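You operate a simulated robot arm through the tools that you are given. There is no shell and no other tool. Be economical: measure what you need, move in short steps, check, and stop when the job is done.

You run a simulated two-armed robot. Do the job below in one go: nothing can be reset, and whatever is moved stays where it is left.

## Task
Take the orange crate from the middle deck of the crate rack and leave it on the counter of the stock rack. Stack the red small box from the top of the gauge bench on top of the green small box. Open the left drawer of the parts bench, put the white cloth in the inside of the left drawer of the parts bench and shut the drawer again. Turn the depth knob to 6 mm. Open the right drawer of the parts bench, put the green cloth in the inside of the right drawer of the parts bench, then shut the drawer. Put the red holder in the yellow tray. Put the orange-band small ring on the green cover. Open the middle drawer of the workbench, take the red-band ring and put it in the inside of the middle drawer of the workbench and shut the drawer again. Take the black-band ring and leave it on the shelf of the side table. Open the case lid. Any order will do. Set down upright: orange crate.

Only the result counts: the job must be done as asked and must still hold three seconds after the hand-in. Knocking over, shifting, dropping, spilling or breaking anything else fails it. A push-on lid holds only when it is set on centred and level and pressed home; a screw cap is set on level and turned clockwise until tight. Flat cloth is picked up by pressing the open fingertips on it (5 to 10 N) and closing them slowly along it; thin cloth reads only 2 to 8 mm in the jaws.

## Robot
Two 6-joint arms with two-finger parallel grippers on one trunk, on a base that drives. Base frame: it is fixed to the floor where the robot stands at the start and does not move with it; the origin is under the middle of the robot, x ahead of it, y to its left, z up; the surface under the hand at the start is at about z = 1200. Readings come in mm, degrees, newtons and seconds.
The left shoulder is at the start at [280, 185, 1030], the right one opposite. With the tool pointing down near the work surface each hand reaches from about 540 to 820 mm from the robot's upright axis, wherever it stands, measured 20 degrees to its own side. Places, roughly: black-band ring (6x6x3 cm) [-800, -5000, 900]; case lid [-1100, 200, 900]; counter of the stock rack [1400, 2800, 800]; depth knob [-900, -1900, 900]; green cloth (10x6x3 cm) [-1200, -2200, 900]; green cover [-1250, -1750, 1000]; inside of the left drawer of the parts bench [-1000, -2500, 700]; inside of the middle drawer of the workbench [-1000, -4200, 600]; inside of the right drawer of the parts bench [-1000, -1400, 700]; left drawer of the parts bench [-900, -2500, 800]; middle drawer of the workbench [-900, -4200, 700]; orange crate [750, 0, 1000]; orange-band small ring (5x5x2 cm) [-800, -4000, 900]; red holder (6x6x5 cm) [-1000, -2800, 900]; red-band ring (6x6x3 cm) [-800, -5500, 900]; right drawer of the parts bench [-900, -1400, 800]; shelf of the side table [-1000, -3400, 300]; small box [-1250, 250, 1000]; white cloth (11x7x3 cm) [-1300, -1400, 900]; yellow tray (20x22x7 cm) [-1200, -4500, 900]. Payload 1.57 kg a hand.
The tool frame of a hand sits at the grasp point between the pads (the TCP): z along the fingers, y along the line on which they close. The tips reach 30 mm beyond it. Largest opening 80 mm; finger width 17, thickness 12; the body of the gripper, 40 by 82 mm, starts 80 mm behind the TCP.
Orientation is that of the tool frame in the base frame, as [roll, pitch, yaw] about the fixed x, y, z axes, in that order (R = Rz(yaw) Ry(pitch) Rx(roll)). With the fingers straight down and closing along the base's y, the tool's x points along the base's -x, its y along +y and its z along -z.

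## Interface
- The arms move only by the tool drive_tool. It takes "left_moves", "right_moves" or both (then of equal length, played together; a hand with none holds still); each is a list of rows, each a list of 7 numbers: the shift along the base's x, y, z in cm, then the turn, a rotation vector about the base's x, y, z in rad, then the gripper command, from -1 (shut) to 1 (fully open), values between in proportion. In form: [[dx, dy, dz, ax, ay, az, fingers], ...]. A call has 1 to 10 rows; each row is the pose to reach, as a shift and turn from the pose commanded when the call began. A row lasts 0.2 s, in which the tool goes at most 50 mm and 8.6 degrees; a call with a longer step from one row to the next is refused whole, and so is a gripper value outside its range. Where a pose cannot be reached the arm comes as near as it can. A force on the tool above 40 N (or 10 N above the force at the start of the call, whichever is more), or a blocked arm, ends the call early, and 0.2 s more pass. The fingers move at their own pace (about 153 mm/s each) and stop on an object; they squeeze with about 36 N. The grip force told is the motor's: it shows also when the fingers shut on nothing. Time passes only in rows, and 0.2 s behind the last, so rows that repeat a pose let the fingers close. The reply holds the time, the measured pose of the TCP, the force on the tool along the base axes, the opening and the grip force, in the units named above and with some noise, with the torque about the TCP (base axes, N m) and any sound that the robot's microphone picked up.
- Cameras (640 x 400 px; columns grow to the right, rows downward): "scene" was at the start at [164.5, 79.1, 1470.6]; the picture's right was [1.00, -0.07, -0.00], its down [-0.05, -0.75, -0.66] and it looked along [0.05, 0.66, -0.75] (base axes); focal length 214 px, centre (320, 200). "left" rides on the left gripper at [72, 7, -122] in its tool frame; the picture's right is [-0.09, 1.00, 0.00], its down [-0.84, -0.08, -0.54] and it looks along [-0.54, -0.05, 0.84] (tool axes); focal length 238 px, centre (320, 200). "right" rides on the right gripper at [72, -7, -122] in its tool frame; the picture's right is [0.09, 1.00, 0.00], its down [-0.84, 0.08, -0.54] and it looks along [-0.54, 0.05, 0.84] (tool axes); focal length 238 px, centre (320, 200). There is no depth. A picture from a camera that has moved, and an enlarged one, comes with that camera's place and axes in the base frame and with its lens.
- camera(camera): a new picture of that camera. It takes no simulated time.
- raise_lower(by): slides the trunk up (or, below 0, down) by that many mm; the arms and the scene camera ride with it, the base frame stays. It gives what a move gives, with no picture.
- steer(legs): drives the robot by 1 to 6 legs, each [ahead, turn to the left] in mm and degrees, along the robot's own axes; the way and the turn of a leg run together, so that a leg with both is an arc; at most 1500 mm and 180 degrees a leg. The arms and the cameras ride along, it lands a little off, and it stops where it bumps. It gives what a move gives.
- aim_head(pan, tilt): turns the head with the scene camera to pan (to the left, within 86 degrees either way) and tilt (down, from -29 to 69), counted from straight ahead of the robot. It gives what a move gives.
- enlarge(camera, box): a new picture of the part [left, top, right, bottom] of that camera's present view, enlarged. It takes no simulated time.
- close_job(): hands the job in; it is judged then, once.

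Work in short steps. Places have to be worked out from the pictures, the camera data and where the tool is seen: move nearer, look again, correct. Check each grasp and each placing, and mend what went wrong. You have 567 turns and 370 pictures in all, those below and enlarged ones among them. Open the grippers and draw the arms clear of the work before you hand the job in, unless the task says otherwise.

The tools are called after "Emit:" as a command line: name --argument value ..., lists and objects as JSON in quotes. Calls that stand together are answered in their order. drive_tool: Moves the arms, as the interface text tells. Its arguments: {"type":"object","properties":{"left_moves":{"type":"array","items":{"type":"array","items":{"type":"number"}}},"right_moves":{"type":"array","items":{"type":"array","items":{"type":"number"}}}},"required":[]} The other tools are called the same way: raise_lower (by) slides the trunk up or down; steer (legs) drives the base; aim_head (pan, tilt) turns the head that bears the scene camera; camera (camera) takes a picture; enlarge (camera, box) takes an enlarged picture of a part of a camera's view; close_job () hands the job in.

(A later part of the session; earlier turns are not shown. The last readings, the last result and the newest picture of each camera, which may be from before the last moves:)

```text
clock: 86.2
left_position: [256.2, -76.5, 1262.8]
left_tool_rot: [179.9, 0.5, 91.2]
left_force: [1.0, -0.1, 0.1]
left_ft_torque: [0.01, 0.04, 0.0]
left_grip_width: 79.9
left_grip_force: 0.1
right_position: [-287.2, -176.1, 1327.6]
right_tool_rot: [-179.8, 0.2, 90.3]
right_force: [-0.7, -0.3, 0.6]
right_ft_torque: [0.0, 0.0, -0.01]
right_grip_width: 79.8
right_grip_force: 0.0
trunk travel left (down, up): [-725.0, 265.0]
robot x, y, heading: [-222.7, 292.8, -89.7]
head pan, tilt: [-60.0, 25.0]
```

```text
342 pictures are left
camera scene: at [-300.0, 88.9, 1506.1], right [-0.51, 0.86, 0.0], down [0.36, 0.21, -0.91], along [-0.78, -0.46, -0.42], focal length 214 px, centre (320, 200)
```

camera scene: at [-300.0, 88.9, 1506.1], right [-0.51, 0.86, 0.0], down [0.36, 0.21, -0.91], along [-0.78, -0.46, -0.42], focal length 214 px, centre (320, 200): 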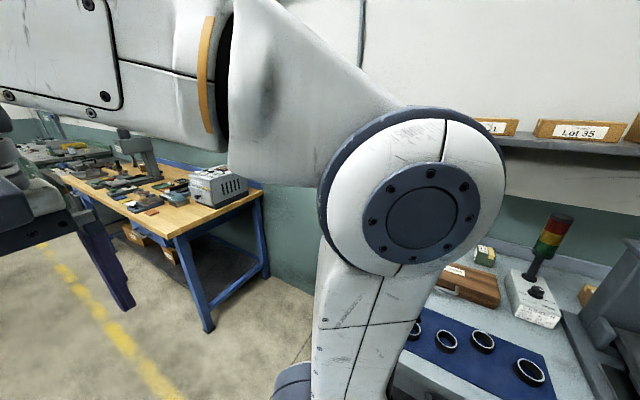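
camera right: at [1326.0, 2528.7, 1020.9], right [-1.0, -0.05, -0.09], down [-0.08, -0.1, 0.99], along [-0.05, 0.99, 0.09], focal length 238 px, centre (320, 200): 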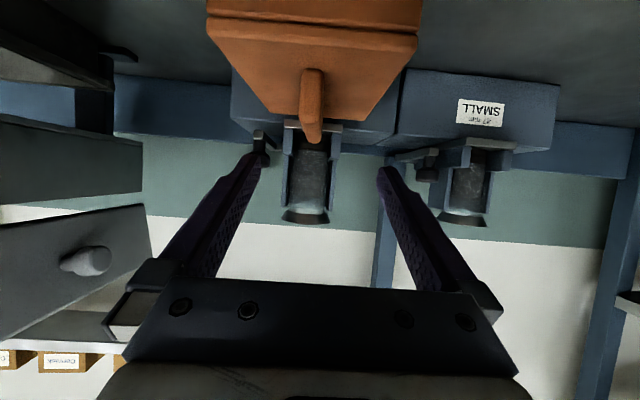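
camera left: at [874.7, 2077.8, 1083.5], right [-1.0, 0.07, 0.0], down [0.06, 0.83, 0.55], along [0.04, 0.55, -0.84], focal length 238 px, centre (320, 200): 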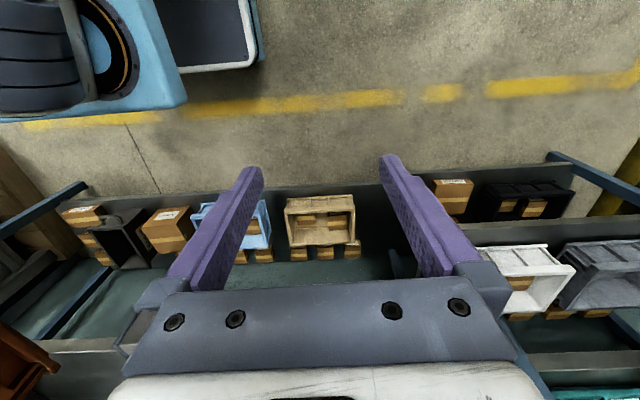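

Case (brown) and green box seen on the bench's end. I turn to face it.

Emit:
steer --legs '[[0, -90]]'

Emit:
aim_head --pan 0 --tilt 35

Emit:
camera --camera "scene"

Emit:
camera --camera "right"

```text
clock: 90.4
left_position: [-590.4, -185.1, 1262.9]
left_tool_rot: [179.9, 0.5, 1.5]
left_force: [-0.2, -0.2, 1.1]
left_ft_torque: [-0.01, 0.04, 0.02]
left_grip_width: 80.0
left_grip_force: 0.0
right_position: [-690.8, 359.7, 1328.5]
right_tool_rot: [-180.0, 0.3, 0.7]
right_force: [0.1, -0.2, 0.5]
right_ft_torque: [-0.02, 0.03, 0.03]
right_grip_width: 79.8
right_grip_force: 0.0
trunk travel left (down, up): [-725.0, 265.0]
robot x, y, heading: [-220.7, 295.2, -179.4]
head pan, tilt: [-60.0, 25.0]
```

```text
clock: 91.7
left_position: [-590.4, -184.6, 1262.6]
left_tool_rot: [179.9, 0.5, 1.5]
left_force: [0.4, 0.3, -0.6]
left_ft_torque: [0.03, 0.0, -0.01]
left_grip_width: 79.9
left_grip_force: 0.0
right_position: [-692.3, 359.3, 1328.4]
right_tool_rot: [-179.9, 0.2, 0.6]
right_force: [-0.2, 0.2, 0.6]
right_ft_torque: [0.01, 0.0, 0.02]
right_grip_width: 80.0
right_grip_force: 0.0
trunk travel left (down, up): [-725.0, 265.0]
robot x, y, heading: [-220.2, 297.6, -179.4]
head pan, tilt: [0.0, 35.0]
```

```text
341 pictures are left
camera scene: at [-470.0, 292.5, 1490.4], right [-0.01, 1.0, 0.0], down [0.57, 0.01, -0.82], along [-0.82, -0.01, -0.57], focal length 214 px, centre (320, 200)
```

scene: 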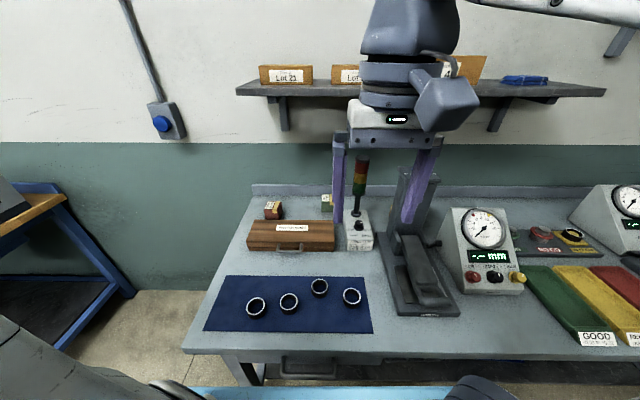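

```text
340 pictures are left
camera right: at [-620.5, 366.5, 1450.2], right [0.1, -0.99, 0.0], down [-0.83, -0.09, 0.54], along [-0.54, -0.05, -0.84], focal length 238 px, centre (320, 200)
```

right: 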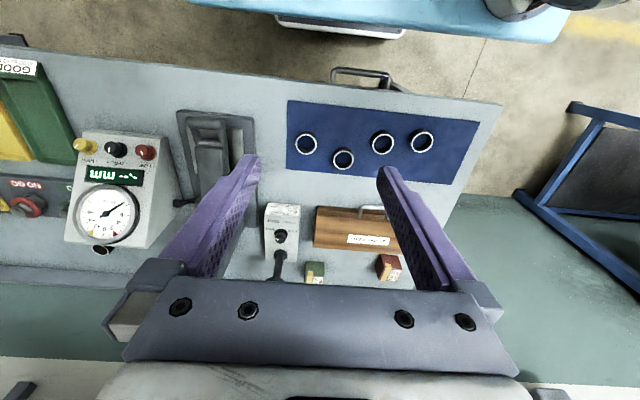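

Red box sits at about (-1180, 90), green at about (-1220, 310) behind the case. I advance a bit and move the left arm over to look.

Emit:
steer --legs '[[80, 0]]'

Emit:
drive_tool --left_moves '[[-4, 3, 0, 0, 0, 0, 1], [-8, 6, 0, 0, 0, 0, 1], [-12, 9, 0, 0, 0, 0, 1], [-16, 12, 0, 0, 0, 0, 1], [-20, 15, 0, 0, 0, 0, 1], [-24, 18, 0, 0, 0, 0, 1], [-28, 21, 0, 0, 0, 0, 1], [-32, 24, 0, 0, 0, 0, 1]]' --right_moves '[[2, 4, 0, 0, 0, 0, 1], [4, 8, 0, 0, 0, 0, 1], [6, 12, 0, 0, 0, 0, 1], [6, 16, 0, 0, 0, 0, 1], [6, 18, 0, 0, 0, 0, 1], [6, 18, 0, 0, 0, 0, 1], [6, 18, 0, 0, 0, 0, 1], [6, 18, 0, 0, 0, 0, 1]]'

Emit:
camera --camera "left"

Emit:
camera --camera "scene"

```text
clock: 92.7
left_position: [-671.3, -184.6, 1262.3]
left_tool_rot: [179.8, 0.5, 1.5]
left_force: [0.3, 0.1, -0.2]
left_ft_torque: [0.0, 0.03, -0.04]
left_grip_width: 79.8
left_grip_force: 0.1
right_position: [-771.1, 358.5, 1327.9]
right_tool_rot: [-180.0, 0.2, 0.6]
right_force: [1.2, 0.1, -0.3]
right_ft_torque: [-0.01, 0.04, -0.01]
right_grip_width: 80.0
right_grip_force: 0.0
trunk travel left (down, up): [-725.0, 265.0]
robot x, y, heading: [-300.8, 295.5, -179.1]
head pan, tilt: [0.0, 35.0]
```

```text
clock: 94.5
left_position: [-992.1, 55.6, 1263.5]
left_tool_rot: [179.9, 0.5, 1.5]
left_force: [0.3, -0.5, 0.1]
left_ft_torque: [0.04, 0.01, -0.04]
left_grip_width: 79.6
left_grip_force: 0.0
right_position: [-764.3, 559.3, 1354.4]
right_tool_rot: [-179.8, 0.1, 0.6]
right_force: [0.5, 0.3, -0.3]
right_ft_torque: [0.0, 0.0, 0.05]
right_grip_width: 79.9
right_grip_force: 0.0
right hand out of reach, approached as far as the arm can: row 1, 2, 3, 4, 5, 6, 7, 8
trunk travel left (down, up): [-725.0, 265.0]
robot x, y, heading: [-302.5, 299.9, -179.3]
head pan, tilt: [0.0, 35.0]
```

```text
339 pictures are left
camera left: at [-918.8, 52.1, 1383.9], right [-0.07, -1.0, 0.0], down [-0.83, 0.06, 0.55], along [-0.55, 0.03, -0.84], focal length 238 px, centre (320, 200)
```

left: 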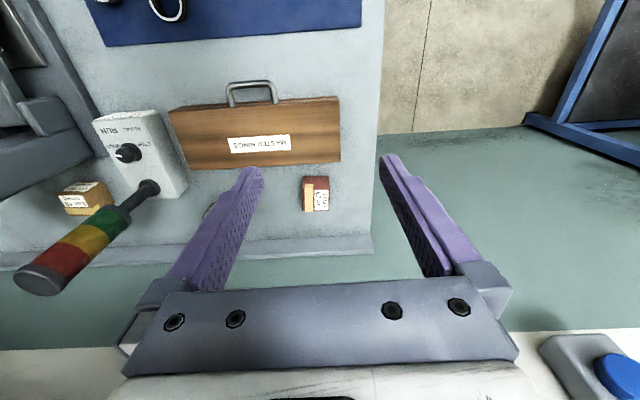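

```text
338 pictures are left
camera scene: at [-550.5, 291.5, 1490.3], right [-0.01, 1.0, 0.0], down [0.57, 0.01, -0.82], along [-0.82, -0.01, -0.57], focal length 214 px, centre (320, 200)
```

scene: 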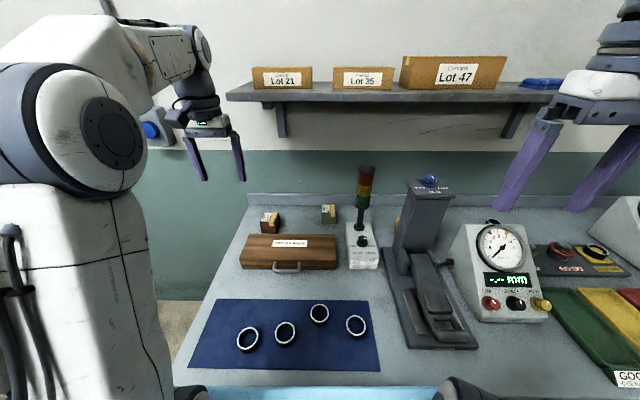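

Estimates disagree somewhat, so I go nearer with the left hand for a better fix.

Emit:
drive_tool --left_moves '[[-3, 0.4, -3, 0, 0, 0, 1], [-6, 0.8, -6, 0, 0, 0, 1], [-9, 1.2, -9, 0, 0, 0, 1], [-12, 1.6, -12, 0, 0, 0, 1], [-15, 2, -15, 0, 0, 0, 1], [-17, 2, -18, 0, 0, 0, 1]]'

Emit:
camera --camera "left"

Emit:
camera --camera "scene"

```text
clock: 95.9
left_position: [-1164.7, 79.4, 1081.7]
left_tool_rot: [179.9, 0.5, 1.3]
left_force: [-1.1, 0.4, 2.0]
left_ft_torque: [0.02, -0.07, -0.02]
left_grip_width: 79.7
left_grip_force: 0.1
right_position: [-767.9, 559.6, 1352.6]
right_tool_rot: [-180.0, 0.1, 0.5]
right_force: [-0.9, 0.2, 0.2]
right_ft_torque: [0.02, -0.07, 0.0]
right_grip_width: 80.0
right_grip_force: 0.0
trunk travel left (down, up): [-725.0, 265.0]
robot x, y, heading: [-303.2, 294.6, -179.0]
head pan, tilt: [0.0, 35.0]
```

```text
337 pictures are left
camera left: at [-1091.9, 73.9, 1203.1], right [-0.07, -1.0, 0.0], down [-0.83, 0.06, 0.55], along [-0.55, 0.04, -0.84], focal length 238 px, centre (320, 200)
```

left: 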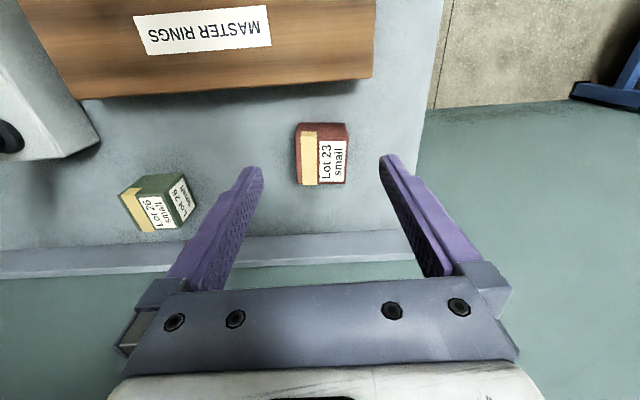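

```text
336 pictures are left
camera scene: at [-553.7, 292.4, 1489.8], right [-0.01, 1.0, 0.0], down [0.57, 0.01, -0.82], along [-0.82, -0.01, -0.57], focal length 214 px, centre (320, 200)
```

scene: 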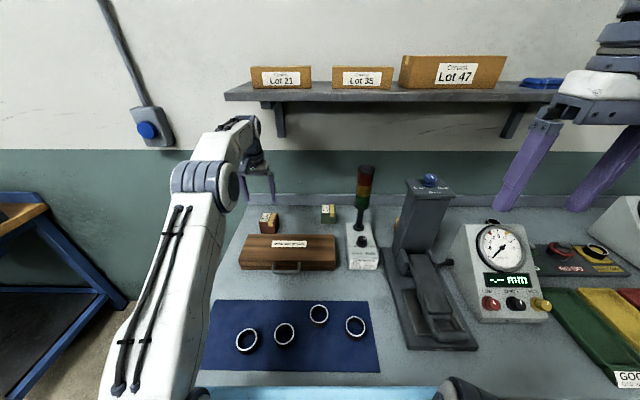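

Red box top at about (-1222, 80, 907–940), ~62 mm wide. I move above it at z≈1010 and recheck.

Emit:
drive_tool --left_moves '[[-2, 0, -2.5, 0, 0, 0, 1], [-4, 0, -5, 0, 0, 0, 1], [-5.5, 0, -7.2, 0, 0, 0, 1]]'

Emit:
camera --camera "left"

```text
clock: 96.7
left_position: [-1196.7, 76.9, 1008.2]
left_tool_rot: [179.9, 0.4, 1.5]
left_force: [0.4, 0.2, -0.3]
left_ft_torque: [0.02, 0.0, -0.01]
left_grip_width: 80.2
left_grip_force: 0.0
left hand out of reach, approached as far as the arm can: row 2, 3
right_position: [-766.6, 557.2, 1353.5]
right_tool_rot: [-179.8, 0.2, 0.6]
right_force: [0.9, 0.9, 0.4]
right_ft_torque: [0.03, -0.04, 0.0]
right_grip_width: 80.1
right_grip_force: 0.2
trunk travel left (down, up): [-725.0, 265.0]
robot x, y, heading: [-298.6, 292.2, -179.4]
head pan, tilt: [0.0, 35.0]
```

```text
335 pictures are left
camera left: at [-1123.5, 71.2, 1128.8], right [-0.07, -1.0, 0.0], down [-0.83, 0.06, 0.55], along [-0.55, 0.03, -0.84], focal length 238 px, centre (320, 200)
```

left: 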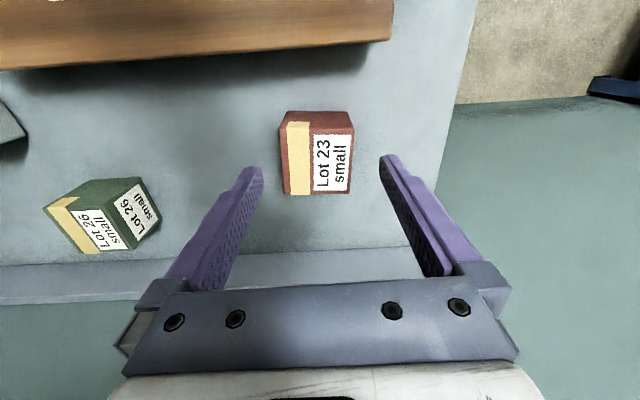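

Refined: red box top centre (-1209, 77, 940), ~60 mm wide; green at ≈(-1258, 308), rotated; bench z≈888. I tilt the left tool forward ~33° for reach and check alignment.

Emit:
drive_tool --left_moves '[[0, 0, 0, 0, 0.145, 0, 1], [0, 0, 0, 0, 0.29, 0, 1], [-0.5, 0, -1, 0, 0.435, 0, 1], [-1.2, 0, -2, 0, 0.58, 0, 1]]'

Emit:
camera --camera "left"

```text
clock: 97.7
left_position: [-1208.0, 75.6, 986.9]
left_tool_rot: [-179.2, 33.8, 1.9]
left_force: [-0.4, 0.7, -1.1]
left_ft_torque: [0.01, 0.01, -0.02]
left_grip_width: 79.9
left_grip_force: 0.1
right_position: [-765.9, 557.7, 1353.3]
right_tool_rot: [-179.9, 0.1, 0.5]
right_force: [0.3, 0.2, -0.7]
right_ft_torque: [-0.03, -0.01, 0.0]
right_grip_width: 80.1
right_grip_force: 0.1
trunk travel left (down, up): [-725.0, 265.0]
robot x, y, heading: [-301.7, 298.7, -179.3]
head pan, tilt: [0.0, 35.0]
```

```text
334 pictures are left
camera left: at [-1080.4, 71.2, 1048.7], right [-0.05, -1.0, 0.04], down [-0.4, 0.06, 0.92], along [-0.92, 0.03, -0.4], focal length 238 px, centre (320, 200)
```

left: 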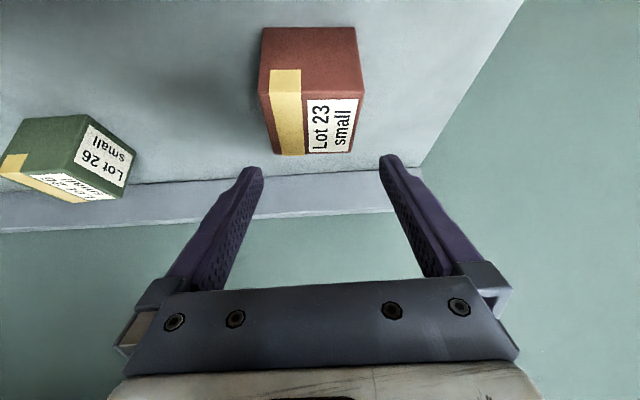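

Aligned within 4 mm. I lower over the red box and close.

Emit:
drive_tool --left_moves '[[0, 0.4, -2, 0, 0, 0, 1], [0, 0.4, -4, 0, 0, 0, 1], [0, 0.4, -5.5, 0, 0, 0, 1], [0, 0.4, -6, 0, 0, 0, 1]]'

Emit:
drive_tool --left_moves '[[0, 0, 0, 0, 0, 0, 0.5], [0, 0, 0, 0, 0, 0, 0], [0, 0, 0, 0, 0, 0, -1], [0, 0, 0, 0, 0, 0, -1]]'

Emit:
camera --camera "left"

```text
clock: 98.7
left_position: [-1208.9, 80.0, 928.1]
left_tool_rot: [-179.3, 33.7, 1.6]
left_force: [-0.1, -0.8, -0.5]
left_ft_torque: [-0.03, 0.01, 0.0]
left_grip_width: 79.9
left_grip_force: 0.1
right_position: [-765.1, 557.8, 1354.1]
right_tool_rot: [-179.9, 0.2, 0.6]
right_force: [1.1, -0.6, -0.1]
right_ft_torque: [0.02, 0.0, 0.01]
right_grip_width: 80.1
right_grip_force: 0.2
trunk travel left (down, up): [-725.0, 265.0]
robot x, y, heading: [-299.1, 297.2, -179.5]
head pan, tilt: [0.0, 35.0]
```

```text
clock: 99.7
left_position: [-1208.3, 81.2, 928.4]
left_tool_rot: [-179.2, 33.7, 1.8]
left_force: [-0.2, -0.6, 0.4]
left_ft_torque: [0.15, 0.17, 0.0]
left_grip_width: 62.0
left_grip_force: 36.1
right_position: [-765.1, 557.8, 1355.3]
right_tool_rot: [-179.9, 0.0, 0.7]
right_force: [-0.1, -0.6, 0.7]
right_ft_torque: [0.03, 0.0, 0.0]
right_grip_width: 79.8
right_grip_force: 0.1
trunk travel left (down, up): [-725.0, 265.0]
robot x, y, heading: [-300.2, 291.5, -179.2]
head pan, tilt: [0.0, 35.0]
```

```text
333 pictures are left
camera left: at [-1080.8, 75.8, 989.4], right [-0.05, -1.0, 0.04], down [-0.4, 0.06, 0.92], along [-0.92, 0.03, -0.4], focal length 238 px, centre (320, 200)
```

left: 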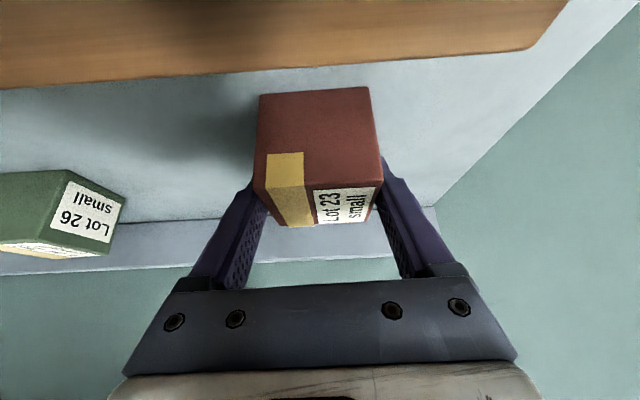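

Held at 62 mm. I lift 10 cm and move over the green box.

Emit:
drive_tool --left_moves '[[0, 0, 2.5, 0, 0, 0, -1], [0, 0, 5, 0, 0, 0, -1], [0, 0, 7.5, 0, 0, 0, -1], [0, 0, 11, 0, 0, 0, -1], [-1, 4, 12, 0, 0, 0, -1], [-1, 8, 12, 0, 0, 0, -1], [-1, 12, 12, 0, 0, 0, -1], [-1, 15, 12, 0, 0, 0, -1]]'

Emit:
camera --camera "left"

Emit:
camera --camera "scene"

```text
clock: 101.5
left_position: [-1218.4, 231.4, 1048.5]
left_tool_rot: [-179.2, 33.7, 1.8]
left_force: [-0.5, -0.2, -3.2]
left_ft_torque: [0.0, -0.03, -0.01]
left_grip_width: 62.1
left_grip_force: 36.0
right_position: [-764.8, 558.2, 1353.8]
right_tool_rot: [-179.9, 0.1, 0.6]
right_force: [-0.3, -0.6, 1.0]
right_ft_torque: [0.02, 0.04, 0.01]
right_grip_width: 80.1
right_grip_force: 0.2
trunk travel left (down, up): [-725.0, 265.0]
robot x, y, heading: [-301.4, 293.9, -179.3]
head pan, tilt: [0.0, 35.0]
```

```text
332 pictures are left
camera left: at [-1091.7, 225.7, 1109.1], right [-0.05, -1.0, 0.04], down [-0.4, 0.06, 0.92], along [-0.92, 0.03, -0.4], focal length 238 px, centre (320, 200)
```

left: 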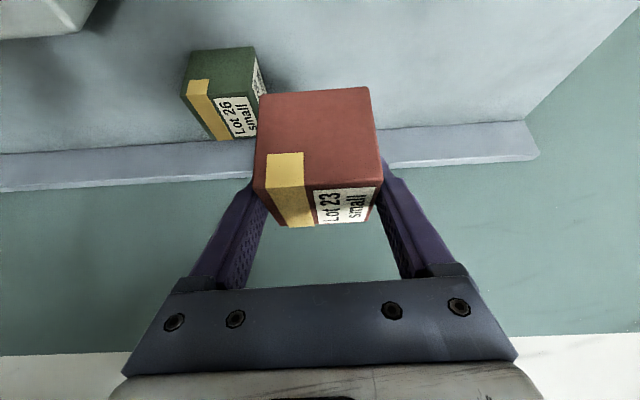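

```text
331 pictures are left
camera scene: at [-551.0, 291.5, 1490.3], right [-0.01, 1.0, 0.0], down [0.57, 0.01, -0.82], along [-0.82, -0.01, -0.57], focal length 214 px, centre (320, 200)
```

scene: 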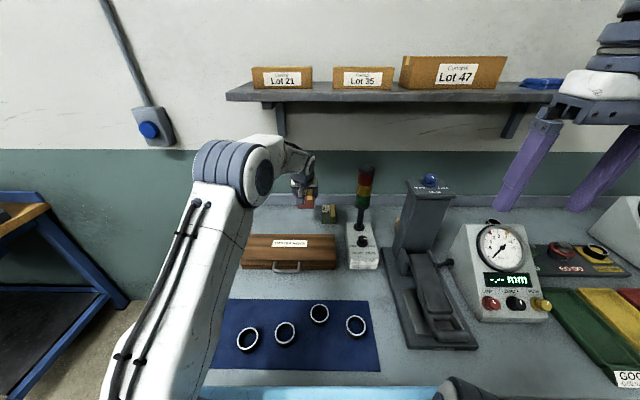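

Emit:
enlarge --camera "left" --box '[160, 30, 320, 160]'

```text
3.08 times, centred on (240, 95) of left
camera zoom: at [-1091.7, 225.7, 1109.1], right [-0.05, -1.0, 0.04], down [-0.4, 0.06, 0.92], along [-0.92, 0.03, -0.4], focal length 733 px, centre (566, 523)
```

zoom: 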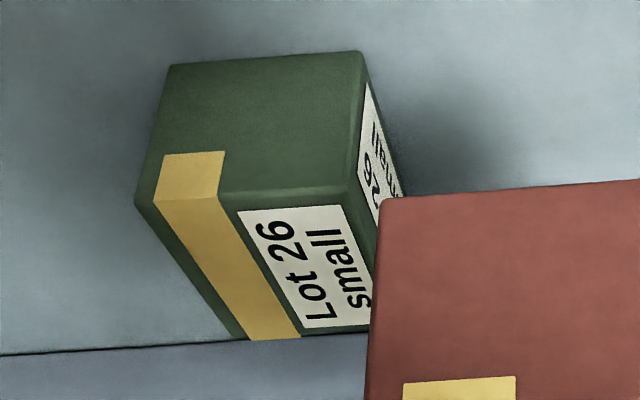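

Green top: centre (-1268, 316), 60×60, square to the axes, z≈940. I shift over it, staying high.

Emit:
drive_tool --left_moves '[[-1.5, 2.5, 0, 0, 0, 0, -1], [-3, 5, 0, 0, 0, 0, -1], [-4.7, 8.4, 0, 0, 0, 0, -1], [-4.7, 8.4, 0, 0, 0, 0, -1]]'

Emit:
camera --camera "left"

```text
clock: 102.5
left_position: [-1265.7, 314.7, 1047.4]
left_tool_rot: [-179.2, 33.5, 1.8]
left_force: [-0.5, 0.8, -3.4]
left_ft_torque: [-0.01, 0.01, 0.01]
left_grip_width: 62.1
left_grip_force: 35.5
right_position: [-765.5, 557.9, 1353.7]
right_tool_rot: [-179.8, 0.1, 0.6]
right_force: [-0.3, 0.8, -0.4]
right_ft_torque: [-0.01, -0.02, -0.04]
right_grip_width: 80.2
right_grip_force: 0.1
trunk travel left (down, up): [-725.0, 265.0]
robot x, y, heading: [-303.8, 292.2, -179.2]
head pan, tilt: [0.0, 35.0]
```

```text
329 pictures are left
camera left: at [-1138.4, 309.7, 1108.7], right [-0.05, -1.0, 0.04], down [-0.4, 0.06, 0.92], along [-0.92, 0.03, -0.4], focal length 238 px, centre (320, 200)
```

left: 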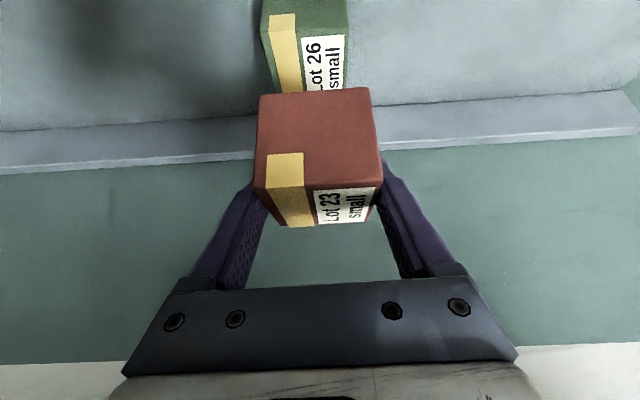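

Small correction (-6, +5 mm), then I lower toward contact.

Emit:
drive_tool --left_moves '[[-0.6, 0.5, -1, 0, 0, 0, -1], [-0.6, 0.5, -3, 0, 0, 0, -1], [-0.6, 0.5, -4.8, 0, 0, 0, -1], [-0.6, 0.5, -4.8, 0, 0, 0, -1]]'

Emit:
camera --camera "left"

```text
clock: 103.5
left_position: [-1271.0, 319.8, 1000.4]
left_tool_rot: [-179.2, 33.6, 1.7]
left_force: [0.9, 0.6, -2.1]
left_ft_torque: [0.02, 0.02, 0.0]
left_grip_width: 61.8
left_grip_force: 35.6
right_position: [-765.8, 558.9, 1354.5]
right_tool_rot: [-179.9, 0.2, 0.7]
right_force: [0.1, 0.2, -0.1]
right_ft_torque: [0.02, 0.01, -0.02]
right_grip_width: 79.8
right_grip_force: 0.2
trunk travel left (down, up): [-725.0, 265.0]
robot x, y, heading: [-302.6, 292.5, -179.5]
head pan, tilt: [0.0, 35.0]
```

```text
328 pictures are left
camera left: at [-1143.4, 314.4, 1060.7], right [-0.05, -1.0, 0.04], down [-0.4, 0.06, 0.92], along [-0.92, 0.03, -0.4], focal length 238 px, centre (320, 200)
```

left: 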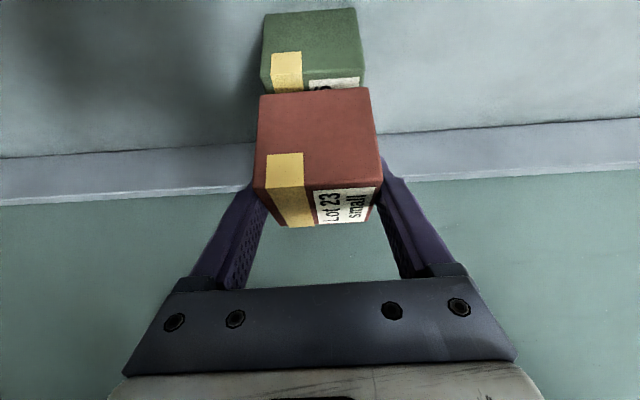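

Nearly aligned; I shift 4 mm back and step down until contact.

Emit:
drive_tool --left_moves '[[-0.4, 0, -0.3, 0, 0, 0, -1], [-0.4, 0, -0.6, 0, 0, 0, -1], [-0.4, 0, -0.9, 0, 0, 0, -1], [-0.4, 0, -1.1, 0, 0, 0, -1]]'

Emit:
camera --camera "left"

```text
clock: 104.5
left_position: [-1275.7, 319.7, 989.9]
left_tool_rot: [-179.2, 33.7, 1.7]
left_force: [-0.3, 0.1, -2.6]
left_ft_torque: [-0.03, 0.03, 0.02]
left_grip_width: 61.6
left_grip_force: 35.5
right_position: [-765.6, 558.3, 1353.8]
right_tool_rot: [-180.0, 0.1, 0.6]
right_force: [0.1, 0.9, 0.0]
right_ft_torque: [-0.03, 0.04, -0.01]
right_grip_width: 79.7
right_grip_force: 0.1
trunk travel left (down, up): [-725.0, 265.0]
robot x, y, heading: [-300.0, 291.4, -179.4]
head pan, tilt: [0.0, 35.0]
```

```text
327 pictures are left
camera left: at [-1147.7, 314.8, 1049.7], right [-0.05, -1.0, 0.04], down [-0.4, 0.06, 0.92], along [-0.92, 0.03, -0.4], focal length 238 px, centre (320, 200)
```

left: 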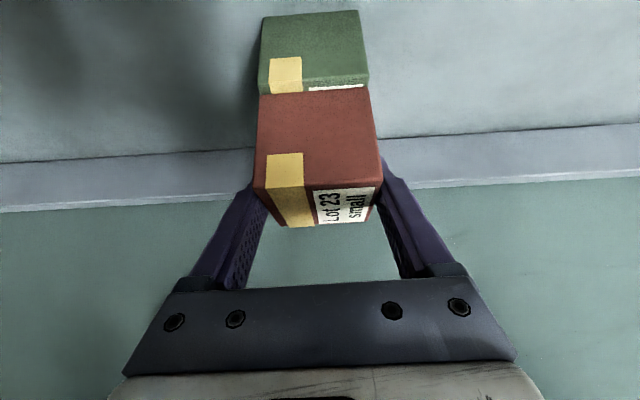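

Emit:
drive_tool --left_moves '[[0, 0, -0.15, 0, 0, 0, -1], [0, 0, -0.3, 0, 0, 0, -1], [0, 0, -0.4, 0, 0, 0, -1]]'

```text
clock: 105.3
left_position: [-1275.3, 320.4, 988.9]
left_tool_rot: [-179.2, 34.0, 1.9]
left_force: [4.6, -0.7, 14.8]
left_ft_torque: [-0.65, -0.69, 0.12]
left_grip_width: 61.8
left_grip_force: 36.3
right_position: [-765.1, 557.1, 1355.6]
right_tool_rot: [-179.9, 0.2, 0.6]
right_force: [-0.5, 0.7, -0.2]
right_ft_torque: [0.01, 0.02, 0.01]
right_grip_width: 80.0
right_grip_force: 0.0
trunk travel left (down, up): [-725.0, 265.0]
robot x, y, heading: [-302.9, 291.3, -179.0]
head pan, tilt: [0.0, 35.0]
```

Contact. I ease up 2 mm, open slowly, and withdraw along the finger axis.

Emit:
drive_tool --left_moves '[[0, 0, 0.2, 0, 0, 0, -1], [0, 0, 0.2, 0, 0, 0, 0.7], [0, 0, 0.2, 0, 0, 0, 1], [0, 0, 0.2, 0, 0, 0, 1], [1.2, 0, 2, 0, 0, 0, 1], [2.5, 0, 4.5, 0, 0, 0, 1], [4, 0, 7, 0, 0, 0, 1], [7, 0, 11, 0, 0, 0, 1]]'

Emit:
camera --camera "left"

```text
clock: 107.1
left_position: [-1205.2, 319.6, 1094.3]
left_tool_rot: [-179.1, 33.6, 1.8]
left_force: [-0.2, 0.8, -1.3]
left_ft_torque: [0.0, 0.0, 0.02]
left_grip_width: 80.1
left_grip_force: 0.0
right_position: [-766.1, 558.6, 1354.3]
right_tool_rot: [-179.9, 0.2, 0.6]
right_force: [-1.4, -0.1, 0.0]
right_ft_torque: [-0.01, -0.01, -0.02]
right_grip_width: 80.1
right_grip_force: 0.0
trunk travel left (down, up): [-725.0, 265.0]
robot x, y, heading: [-298.0, 296.4, -179.4]
head pan, tilt: [0.0, 35.0]
```

```text
326 pictures are left
camera left: at [-1077.5, 315.3, 1155.5], right [-0.05, -1.0, 0.04], down [-0.4, 0.06, 0.92], along [-0.92, 0.03, -0.4], focal length 238 px, centre (320, 200)
```

left: 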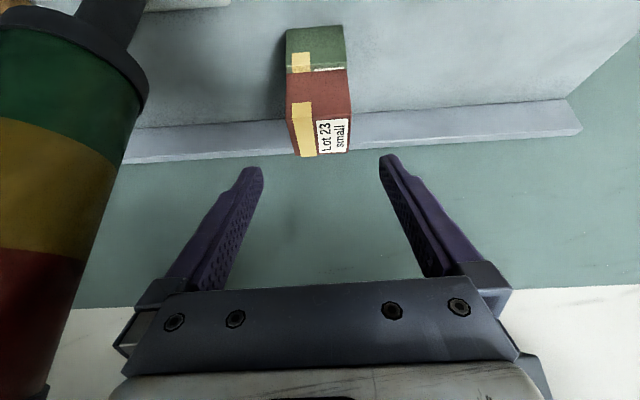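

Stack stands. I withdraw to above the case with the tool turned back down, and look at the case.

Emit:
drive_tool --left_moves '[[2, -2, 2, 0, 0, 0, 1], [5, -4, 4, 0, -0.145, 0, 1], [8, -6, 5, 0, -0.29, 0, 1], [11, -8, 5, 0, -0.435, 0, 1], [14, -10, 5, 0, -0.58, 0, 1], [17, -12, 5, 0, -0.58, 0, 1], [19, -14, 5, 0, -0.58, 0, 1]]'

Emit:
camera --camera "left"

Emit:
enlarge --camera "scene" --box '[220, 180, 400, 300]'

```text
clock: 108.7
left_position: [-1014.1, 178.5, 1145.7]
left_tool_rot: [180.0, 0.5, 1.5]
left_force: [0.1, -0.1, -0.7]
left_ft_torque: [-0.01, 0.0, -0.01]
left_grip_width: 80.1
left_grip_force: 0.1
right_position: [-764.9, 559.1, 1354.6]
right_tool_rot: [-180.0, 0.0, 0.6]
right_force: [0.8, 0.4, -0.2]
right_ft_torque: [0.0, 0.0, -0.03]
right_grip_width: 80.0
right_grip_force: 0.1
trunk travel left (down, up): [-725.0, 265.0]
robot x, y, heading: [-300.4, 293.0, -179.3]
head pan, tilt: [0.0, 35.0]
```

```text
325 pictures are left
camera left: at [-940.6, 174.6, 1265.8], right [-0.07, -1.0, 0.0], down [-0.83, 0.06, 0.55], along [-0.55, 0.03, -0.84], focal length 238 px, centre (320, 200)
```

left: 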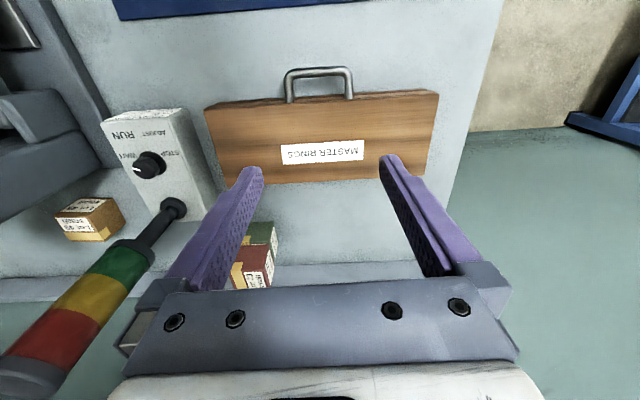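

```text
3.33 times, centred on (310, 240) of scene
camera zoom: at [-550.8, 291.7, 1490.4], right [-0.01, 1.0, 0.0], down [0.57, 0.01, -0.82], along [-0.82, -0.01, -0.57], focal length 715 px, centre (353, 67)
```

zoom: 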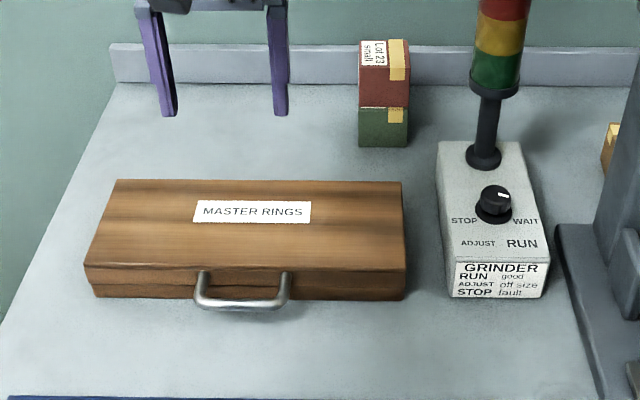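

Stack verified. The case has a lid handle bar along y at about (-970, 175, ~922), hinge at the back (x≈-1127). I turn the left tool so the fingers close along x.

Emit:
drive_tool --left_moves '[[0, 0, 0, 0, 0, -0.148, 1], [1, 0, 0, 0, 0, -0.296, 1], [2, 0, 0, 0, 0, -0.444, 1], [3, 0, 0, 0, 0, -0.592, 1], [4, 0, 0, 0, 0, -0.74, 1], [4.4, 0, 0, 0, 0, -0.888, 1], [4.4, 0, 0, 0, 0, -1.036, 1], [4.4, 0, 0, 0, 0, -1.184, 1], [4.4, 0, 0, 0, 0, -1.332, 1], [4.4, 0, 0, 0, 0, -1.48, 1]]'

Emit:
camera --camera "left"

```text
clock: 110.9
left_position: [-970.3, 180.1, 1145.1]
left_tool_rot: [179.8, 0.5, -83.5]
left_force: [0.8, 0.4, -0.3]
left_ft_torque: [0.03, 0.0, 0.01]
left_grip_width: 79.9
left_grip_force: 0.2
right_position: [-765.1, 558.8, 1352.3]
right_tool_rot: [-179.9, 0.2, 0.5]
right_force: [-0.6, 0.1, 0.2]
right_ft_torque: [0.01, 0.01, -0.01]
right_grip_width: 80.0
right_grip_force: 0.0
trunk travel left (down, up): [-725.0, 265.0]
robot x, y, heading: [-305.2, 294.4, -179.5]
head pan, tilt: [0.0, 35.0]
```

```text
323 pictures are left
camera left: at [-969.1, 106.5, 1265.8], right [-1.0, -0.02, 0.0], down [-0.02, 0.84, 0.55], along [-0.01, 0.55, -0.84], focal length 238 px, centre (320, 200)
```

left: 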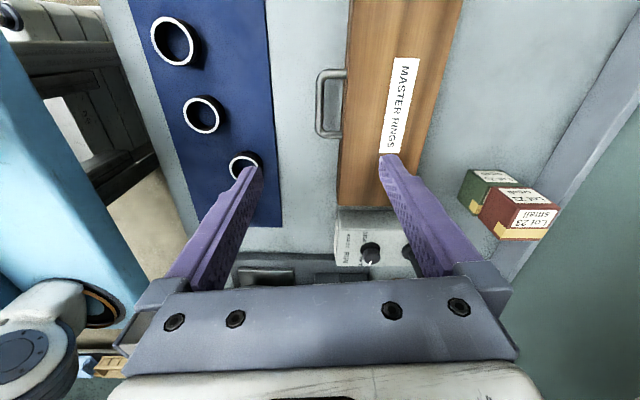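

Bar centre x≈-970, case front x≈-1001, so a straight-down grip with ~25 mm opening fits. I go down to z≈965 with narrowed fingers and check.

Emit:
drive_tool --left_moves '[[0, 0, -4.5, 0, 0, -0.11, 0], [0, -0.3, -9, 0, 0, -0.11, -0.36], [0, -0.5, -13.5, 0, 0, -0.11, -0.36], [0, -0.5, -16.5, 0, 0, -0.11, -0.36], [0, -0.5, -16.5, 0, 0, -0.11, -0.36]]'

Emit:
camera --camera "left"

```text
clock: 112.1
left_position: [-971.3, 173.8, 979.1]
left_tool_rot: [179.9, 0.4, -89.6]
left_force: [0.8, 0.2, 0.1]
left_ft_torque: [0.01, 0.04, -0.01]
left_grip_width: 25.5
left_grip_force: 0.0
right_position: [-764.8, 558.4, 1354.2]
right_tool_rot: [-179.9, 0.2, 0.6]
right_force: [-0.2, 0.7, -0.5]
right_ft_torque: [0.01, -0.02, 0.0]
right_grip_width: 80.1
right_grip_force: 0.1
trunk travel left (down, up): [-725.0, 265.0]
robot x, y, heading: [-301.5, 292.4, -179.2]
head pan, tilt: [0.0, 35.0]
```

```text
322 pictures are left
camera left: at [-977.3, 100.8, 1099.6], right [-1.0, 0.09, 0.0], down [0.07, 0.83, 0.55], along [0.04, 0.55, -0.84], focal length 238 px, centre (320, 200)
```

left: 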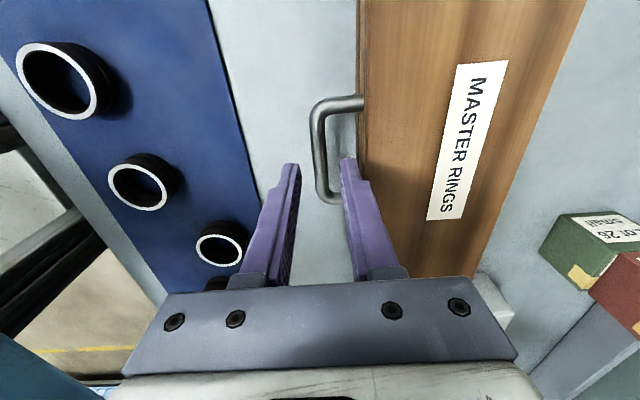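

Bar is centred between the tips with the case edge clear. I descend 5 cm and close.

Emit:
drive_tool --left_moves '[[0, 0, -1.5, 0, 0, 0, -0.36], [0, 0, -3, 0, 0, 0, -0.36], [0, 0, -4.3, 0, 0, 0, -0.36], [0, 0, -5.1, 0, 0, 0, -0.36], [0, 0, -5.1, 0, 0, 0, -0.7], [0, 0, -5.1, 0, 0, 0, -1], [0, 0, -5.1, 0, 0, 0, -1]]'

Emit:
camera --camera "left"

```text
clock: 113.7
left_position: [-971.7, 174.6, 928.6]
left_tool_rot: [179.8, 0.5, -89.5]
left_force: [-5.2, -0.8, -1.3]
left_ft_torque: [0.17, 0.06, 0.28]
left_grip_width: 11.7
left_grip_force: 29.0
right_position: [-766.2, 558.0, 1354.1]
right_tool_rot: [-179.9, 0.0, 0.6]
right_force: [-0.3, 0.6, -1.5]
right_ft_torque: [0.0, 0.0, 0.01]
right_grip_width: 79.8
right_grip_force: 0.1
trunk travel left (down, up): [-725.0, 265.0]
robot x, y, heading: [-301.3, 292.5, -179.5]
head pan, tilt: [0.0, 35.0]
```

```text
321 pictures are left
camera left: at [-977.5, 101.3, 1049.2], right [-1.0, 0.09, 0.0], down [0.07, 0.83, 0.55], along [0.04, 0.55, -0.84], focal length 238 px, centre (320, 200)
```

left: 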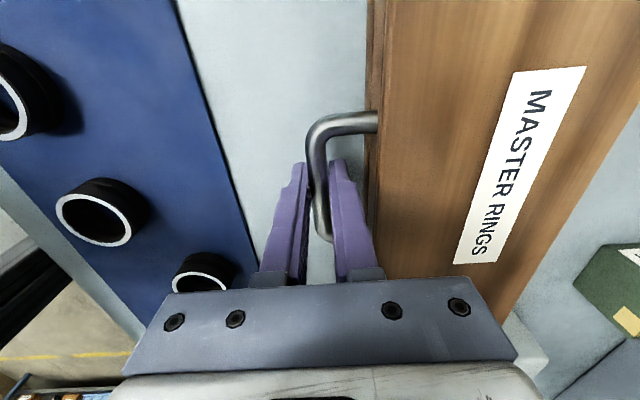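

Bar gripped (11.7 mm). I lift 3 cm along the arc with a slight backward rotation allowance.

Emit:
drive_tool --left_moves '[[0, 0, 0.7, 0, 0, 0, -1], [0, 0, 1.4, 0, 0, 0, -1], [-0.15, 0, 2.2, 0, 0, 0, -1], [-0.3, 0, 3, 0, 0, 0, -1]]'

Emit:
camera --camera "left"

```text
clock: 114.7
left_position: [-978.5, 174.7, 958.0]
left_tool_rot: [179.3, 0.5, -89.7]
left_force: [-28.4, -7.7, -10.7]
left_ft_torque: [-0.4, 0.13, 0.25]
left_grip_width: 11.9
left_grip_force: 28.8
right_position: [-766.5, 557.7, 1354.2]
right_tool_rot: [-179.8, 0.1, 0.6]
right_force: [-0.4, -0.4, 0.4]
right_ft_torque: [0.02, -0.02, 0.02]
right_grip_width: 79.7
right_grip_force: 0.2
trunk travel left (down, up): [-725.0, 265.0]
robot x, y, heading: [-303.0, 293.6, -179.2]
head pan, tilt: [0.0, 35.0]
```

```text
320 pictures are left
camera left: at [-983.0, 101.3, 1078.7], right [-1.0, 0.09, 0.01], down [0.08, 0.83, 0.55], along [0.04, 0.55, -0.84], focal length 238 px, centre (320, 200)
```

left: 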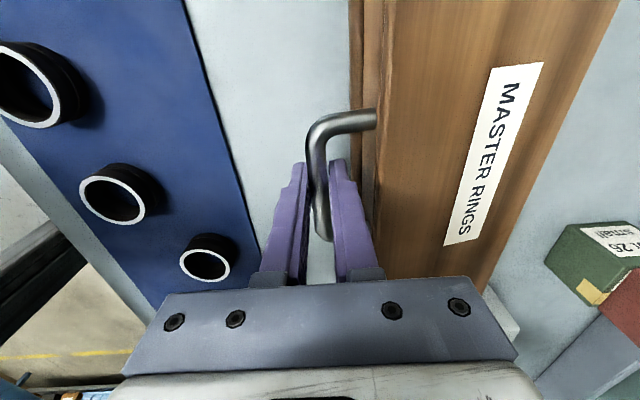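

Lid is opening; it pulls toward the hinge, giving hinge ≈(-1127, z 908), radius ≈157. I follow that arc to about 56°.

Emit:
drive_tool --left_moves '[[-0.5, 0, 0.6, 0, 0, 0, -1], [-1.0, 0, 1.58, 0, 0, 0, -1], [-1.92, 0, 3.26, 0, 0, 0, -1], [-3.2, 0, 5.03, 0, 0, 0, -1], [-4.73, 0, 6.6, 0, 0, 0, -1], [-6.45, 0, 7.96, 0, 0, 0, -1]]'

Emit:
camera --camera "left"

```text
clock: 116.1
left_position: [-1037.4, 174.5, 1039.4]
left_tool_rot: [179.9, 0.4, -89.7]
left_force: [4.6, -1.2, 4.8]
left_ft_torque: [-0.25, -0.19, 0.1]
left_grip_width: 11.6
left_grip_force: 28.9
right_position: [-765.7, 559.3, 1353.6]
right_tool_rot: [-179.9, 0.2, 0.8]
right_force: [0.0, -1.2, 0.7]
right_ft_torque: [0.01, 0.02, 0.0]
right_grip_width: 80.2
right_grip_force: 0.1
trunk travel left (down, up): [-725.0, 265.0]
robot x, y, heading: [-302.8, 296.9, -179.4]
head pan, tilt: [0.0, 35.0]
```

```text
319 pictures are left
camera left: at [-1044.0, 101.7, 1160.3], right [-1.0, 0.09, 0.0], down [0.07, 0.83, 0.55], along [0.05, 0.55, -0.84], focal length 238 px, centre (320, 200)
```

left: 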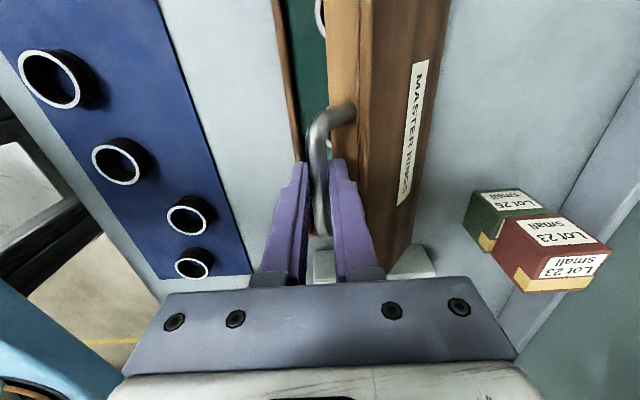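

Forces are low and the lid follows well. I continue to about 95°.

Emit:
drive_tool --left_moves '[[-1.9, 0, 1.09, 0, 0, 0, -1], [-3.93, 0, 1.91, 0, 0, 0, -1], [-6.05, 0, 2.44, 0, 0, 0, -1], [-8.23, 0, 2.67, 0, 0, 0, -1], [-9.6, 0, 2.65, 0, 0, 0, -1]]'

Emit:
camera --camera "left"

Emit:
camera --camera "scene"

```text
clock: 117.3
left_position: [-1134.6, 175.8, 1065.4]
left_tool_rot: [179.9, 0.5, -89.8]
left_force: [0.0, 3.2, -2.6]
left_ft_torque: [0.1, 0.08, -0.29]
left_grip_width: 11.6
left_grip_force: 29.2
right_position: [-765.1, 558.4, 1354.9]
right_tool_rot: [-179.8, 0.1, 0.7]
right_force: [-0.1, -0.3, 0.0]
right_ft_torque: [0.01, 0.02, 0.0]
right_grip_width: 80.2
right_grip_force: 0.0
trunk travel left (down, up): [-725.0, 265.0]
robot x, y, heading: [-300.1, 295.1, -179.5]
head pan, tilt: [0.0, 35.0]
```

```text
318 pictures are left
camera left: at [-1141.4, 101.9, 1185.0], right [-1.0, 0.09, 0.0], down [0.07, 0.83, 0.55], along [0.05, 0.55, -0.84], focal length 238 px, centre (320, 200)
```

left: 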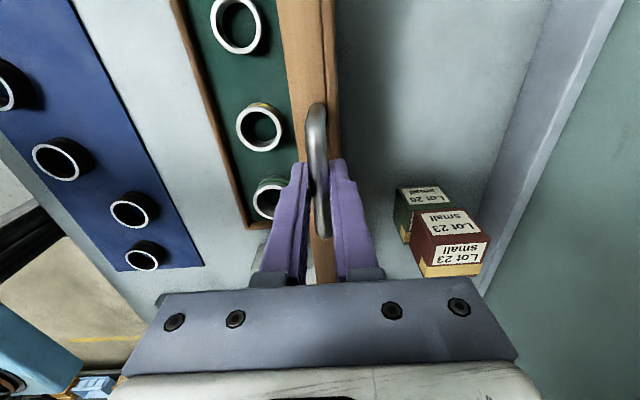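

```text
317 pictures are left
camera scene: at [-550.9, 291.8, 1490.2], right [-0.01, 1.0, 0.0], down [0.57, 0.01, -0.82], along [-0.82, -0.01, -0.57], focal length 214 px, centre (320, 200)
```

scene: 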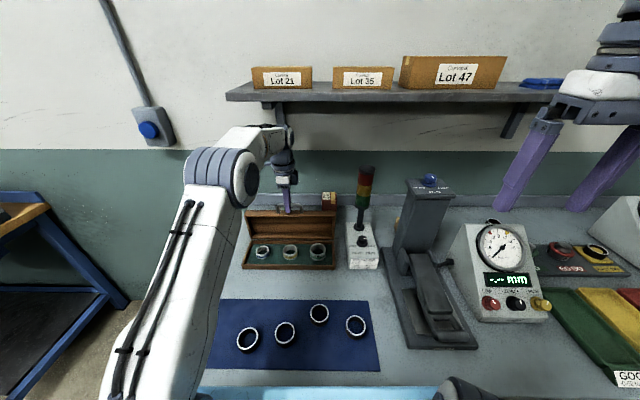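

Lid is vertical. I push on slowly past vertical, watching for a stop.

Emit:
drive_tool --left_moves '[[-0.8, 0, -0.05, 0, 0, 0, -1], [-1.7, 0, -0.2, 0, 0, 0, -1], [-2.6, 0, -0.4, 0, 0, 0, -1]]'

```text
clock: 118.1
left_position: [-1161.5, 175.3, 1061.6]
left_tool_rot: [179.7, 0.4, -89.7]
left_force: [-0.8, 4.4, -0.7]
left_ft_torque: [0.19, 0.08, -0.31]
left_grip_width: 11.8
left_grip_force: 29.2
right_position: [-765.5, 559.0, 1354.0]
right_tool_rot: [180.0, 0.1, 0.7]
right_force: [0.1, 0.1, 0.1]
right_ft_torque: [0.01, 0.01, 0.02]
right_grip_width: 80.1
right_grip_force: 0.1
trunk travel left (down, up): [-725.0, 265.0]
robot x, y, heading: [-302.5, 293.5, -179.0]
head pan, tilt: [0.0, 35.0]
```

Emit:
drive_tool --left_moves '[[-0.8, 0, -0.25, 0, 0, 0, -1], [-1.6, 0, -0.55, 0, 0, 0, -1], [-2.4, 0, -0.9, 0, 0, 0, -1]]'

Emit:
camera --camera "left"

```text
clock: 118.9
left_position: [-1179.1, 175.4, 1055.7]
left_tool_rot: [-179.9, 0.5, -89.6]
left_force: [25.3, 4.8, 17.9]
left_ft_torque: [-0.11, -0.35, -0.32]
left_grip_width: 11.7
left_grip_force: 29.2
right_position: [-763.4, 558.9, 1355.9]
right_tool_rot: [-179.8, 0.2, 0.6]
right_force: [-0.5, -0.1, 0.2]
right_ft_torque: [0.0, 0.01, 0.02]
right_grip_width: 79.9
right_grip_force: 0.1
trunk travel left (down, up): [-725.0, 265.0]
robot x, y, heading: [-304.8, 296.7, -179.4]
head pan, tilt: [0.0, 35.0]
```

```text
316 pictures are left
camera left: at [-1185.5, 101.9, 1175.8], right [-1.0, 0.09, 0.0], down [0.07, 0.83, 0.55], along [0.05, 0.55, -0.84], focal length 238 px, centre (320, 200)
```

left: 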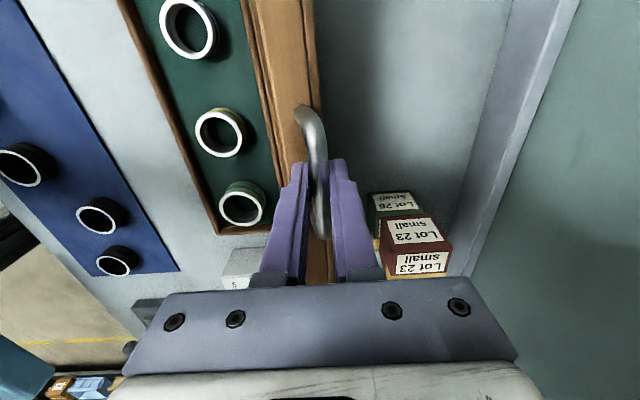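

The hinge stop is reached at ~110°. I ease off, open slightly and lift away.

Emit:
drive_tool --left_moves '[[0.6, 0, 0.3, 0, 0, 0, -1], [0.6, 0, 0.3, 0, 0, 0, -0.3], [0.6, 0, 0.3, 0, 0, 0, -0.2], [0.6, 0, 2, 0, 0, 0, -0.2], [0.6, 0, 5, 0, 0, 0, -0.2], [0.6, 0, 9, 0, 0, 0, -0.2]]'

Emit:
camera --camera "left"

Emit:
camera --camera "scene"

```text
clock: 120.3
left_position: [-1155.6, 172.4, 1117.0]
left_tool_rot: [-178.5, 0.3, -89.7]
left_force: [0.3, 0.3, 0.1]
left_ft_torque: [-0.04, 0.02, -0.02]
left_grip_width: 32.0
left_grip_force: 0.0
left hand out of reach, approached as far as the arm can: row 5, 6
right_position: [-766.4, 557.0, 1350.4]
right_tool_rot: [-179.9, 0.0, 0.6]
right_force: [0.2, 0.1, 0.2]
right_ft_torque: [-0.06, 0.02, -0.01]
right_grip_width: 79.9
right_grip_force: 0.0
trunk travel left (down, up): [-725.0, 265.0]
robot x, y, heading: [-298.1, 294.9, -179.5]
head pan, tilt: [0.0, 35.0]
```

```text
315 pictures are left
camera left: at [-1165.5, 98.9, 1237.5], right [-1.0, 0.09, -0.03], down [0.06, 0.83, 0.55], along [0.07, 0.54, -0.84], focal length 238 px, centre (320, 200)
```

left: 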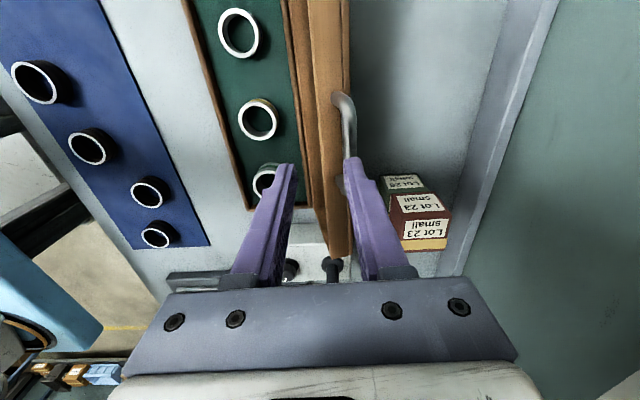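

```text
314 pictures are left
camera scene: at [-551.5, 290.8, 1487.4], right [-0.01, 1.0, 0.0], down [0.57, 0.01, -0.82], along [-0.82, -0.01, -0.57], focal length 214 px, centre (320, 200)
```

scene: 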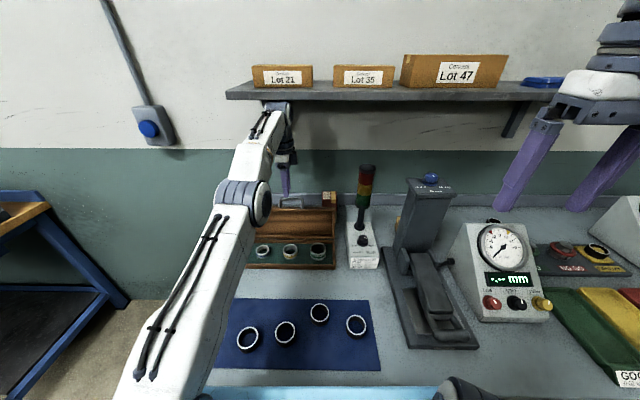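

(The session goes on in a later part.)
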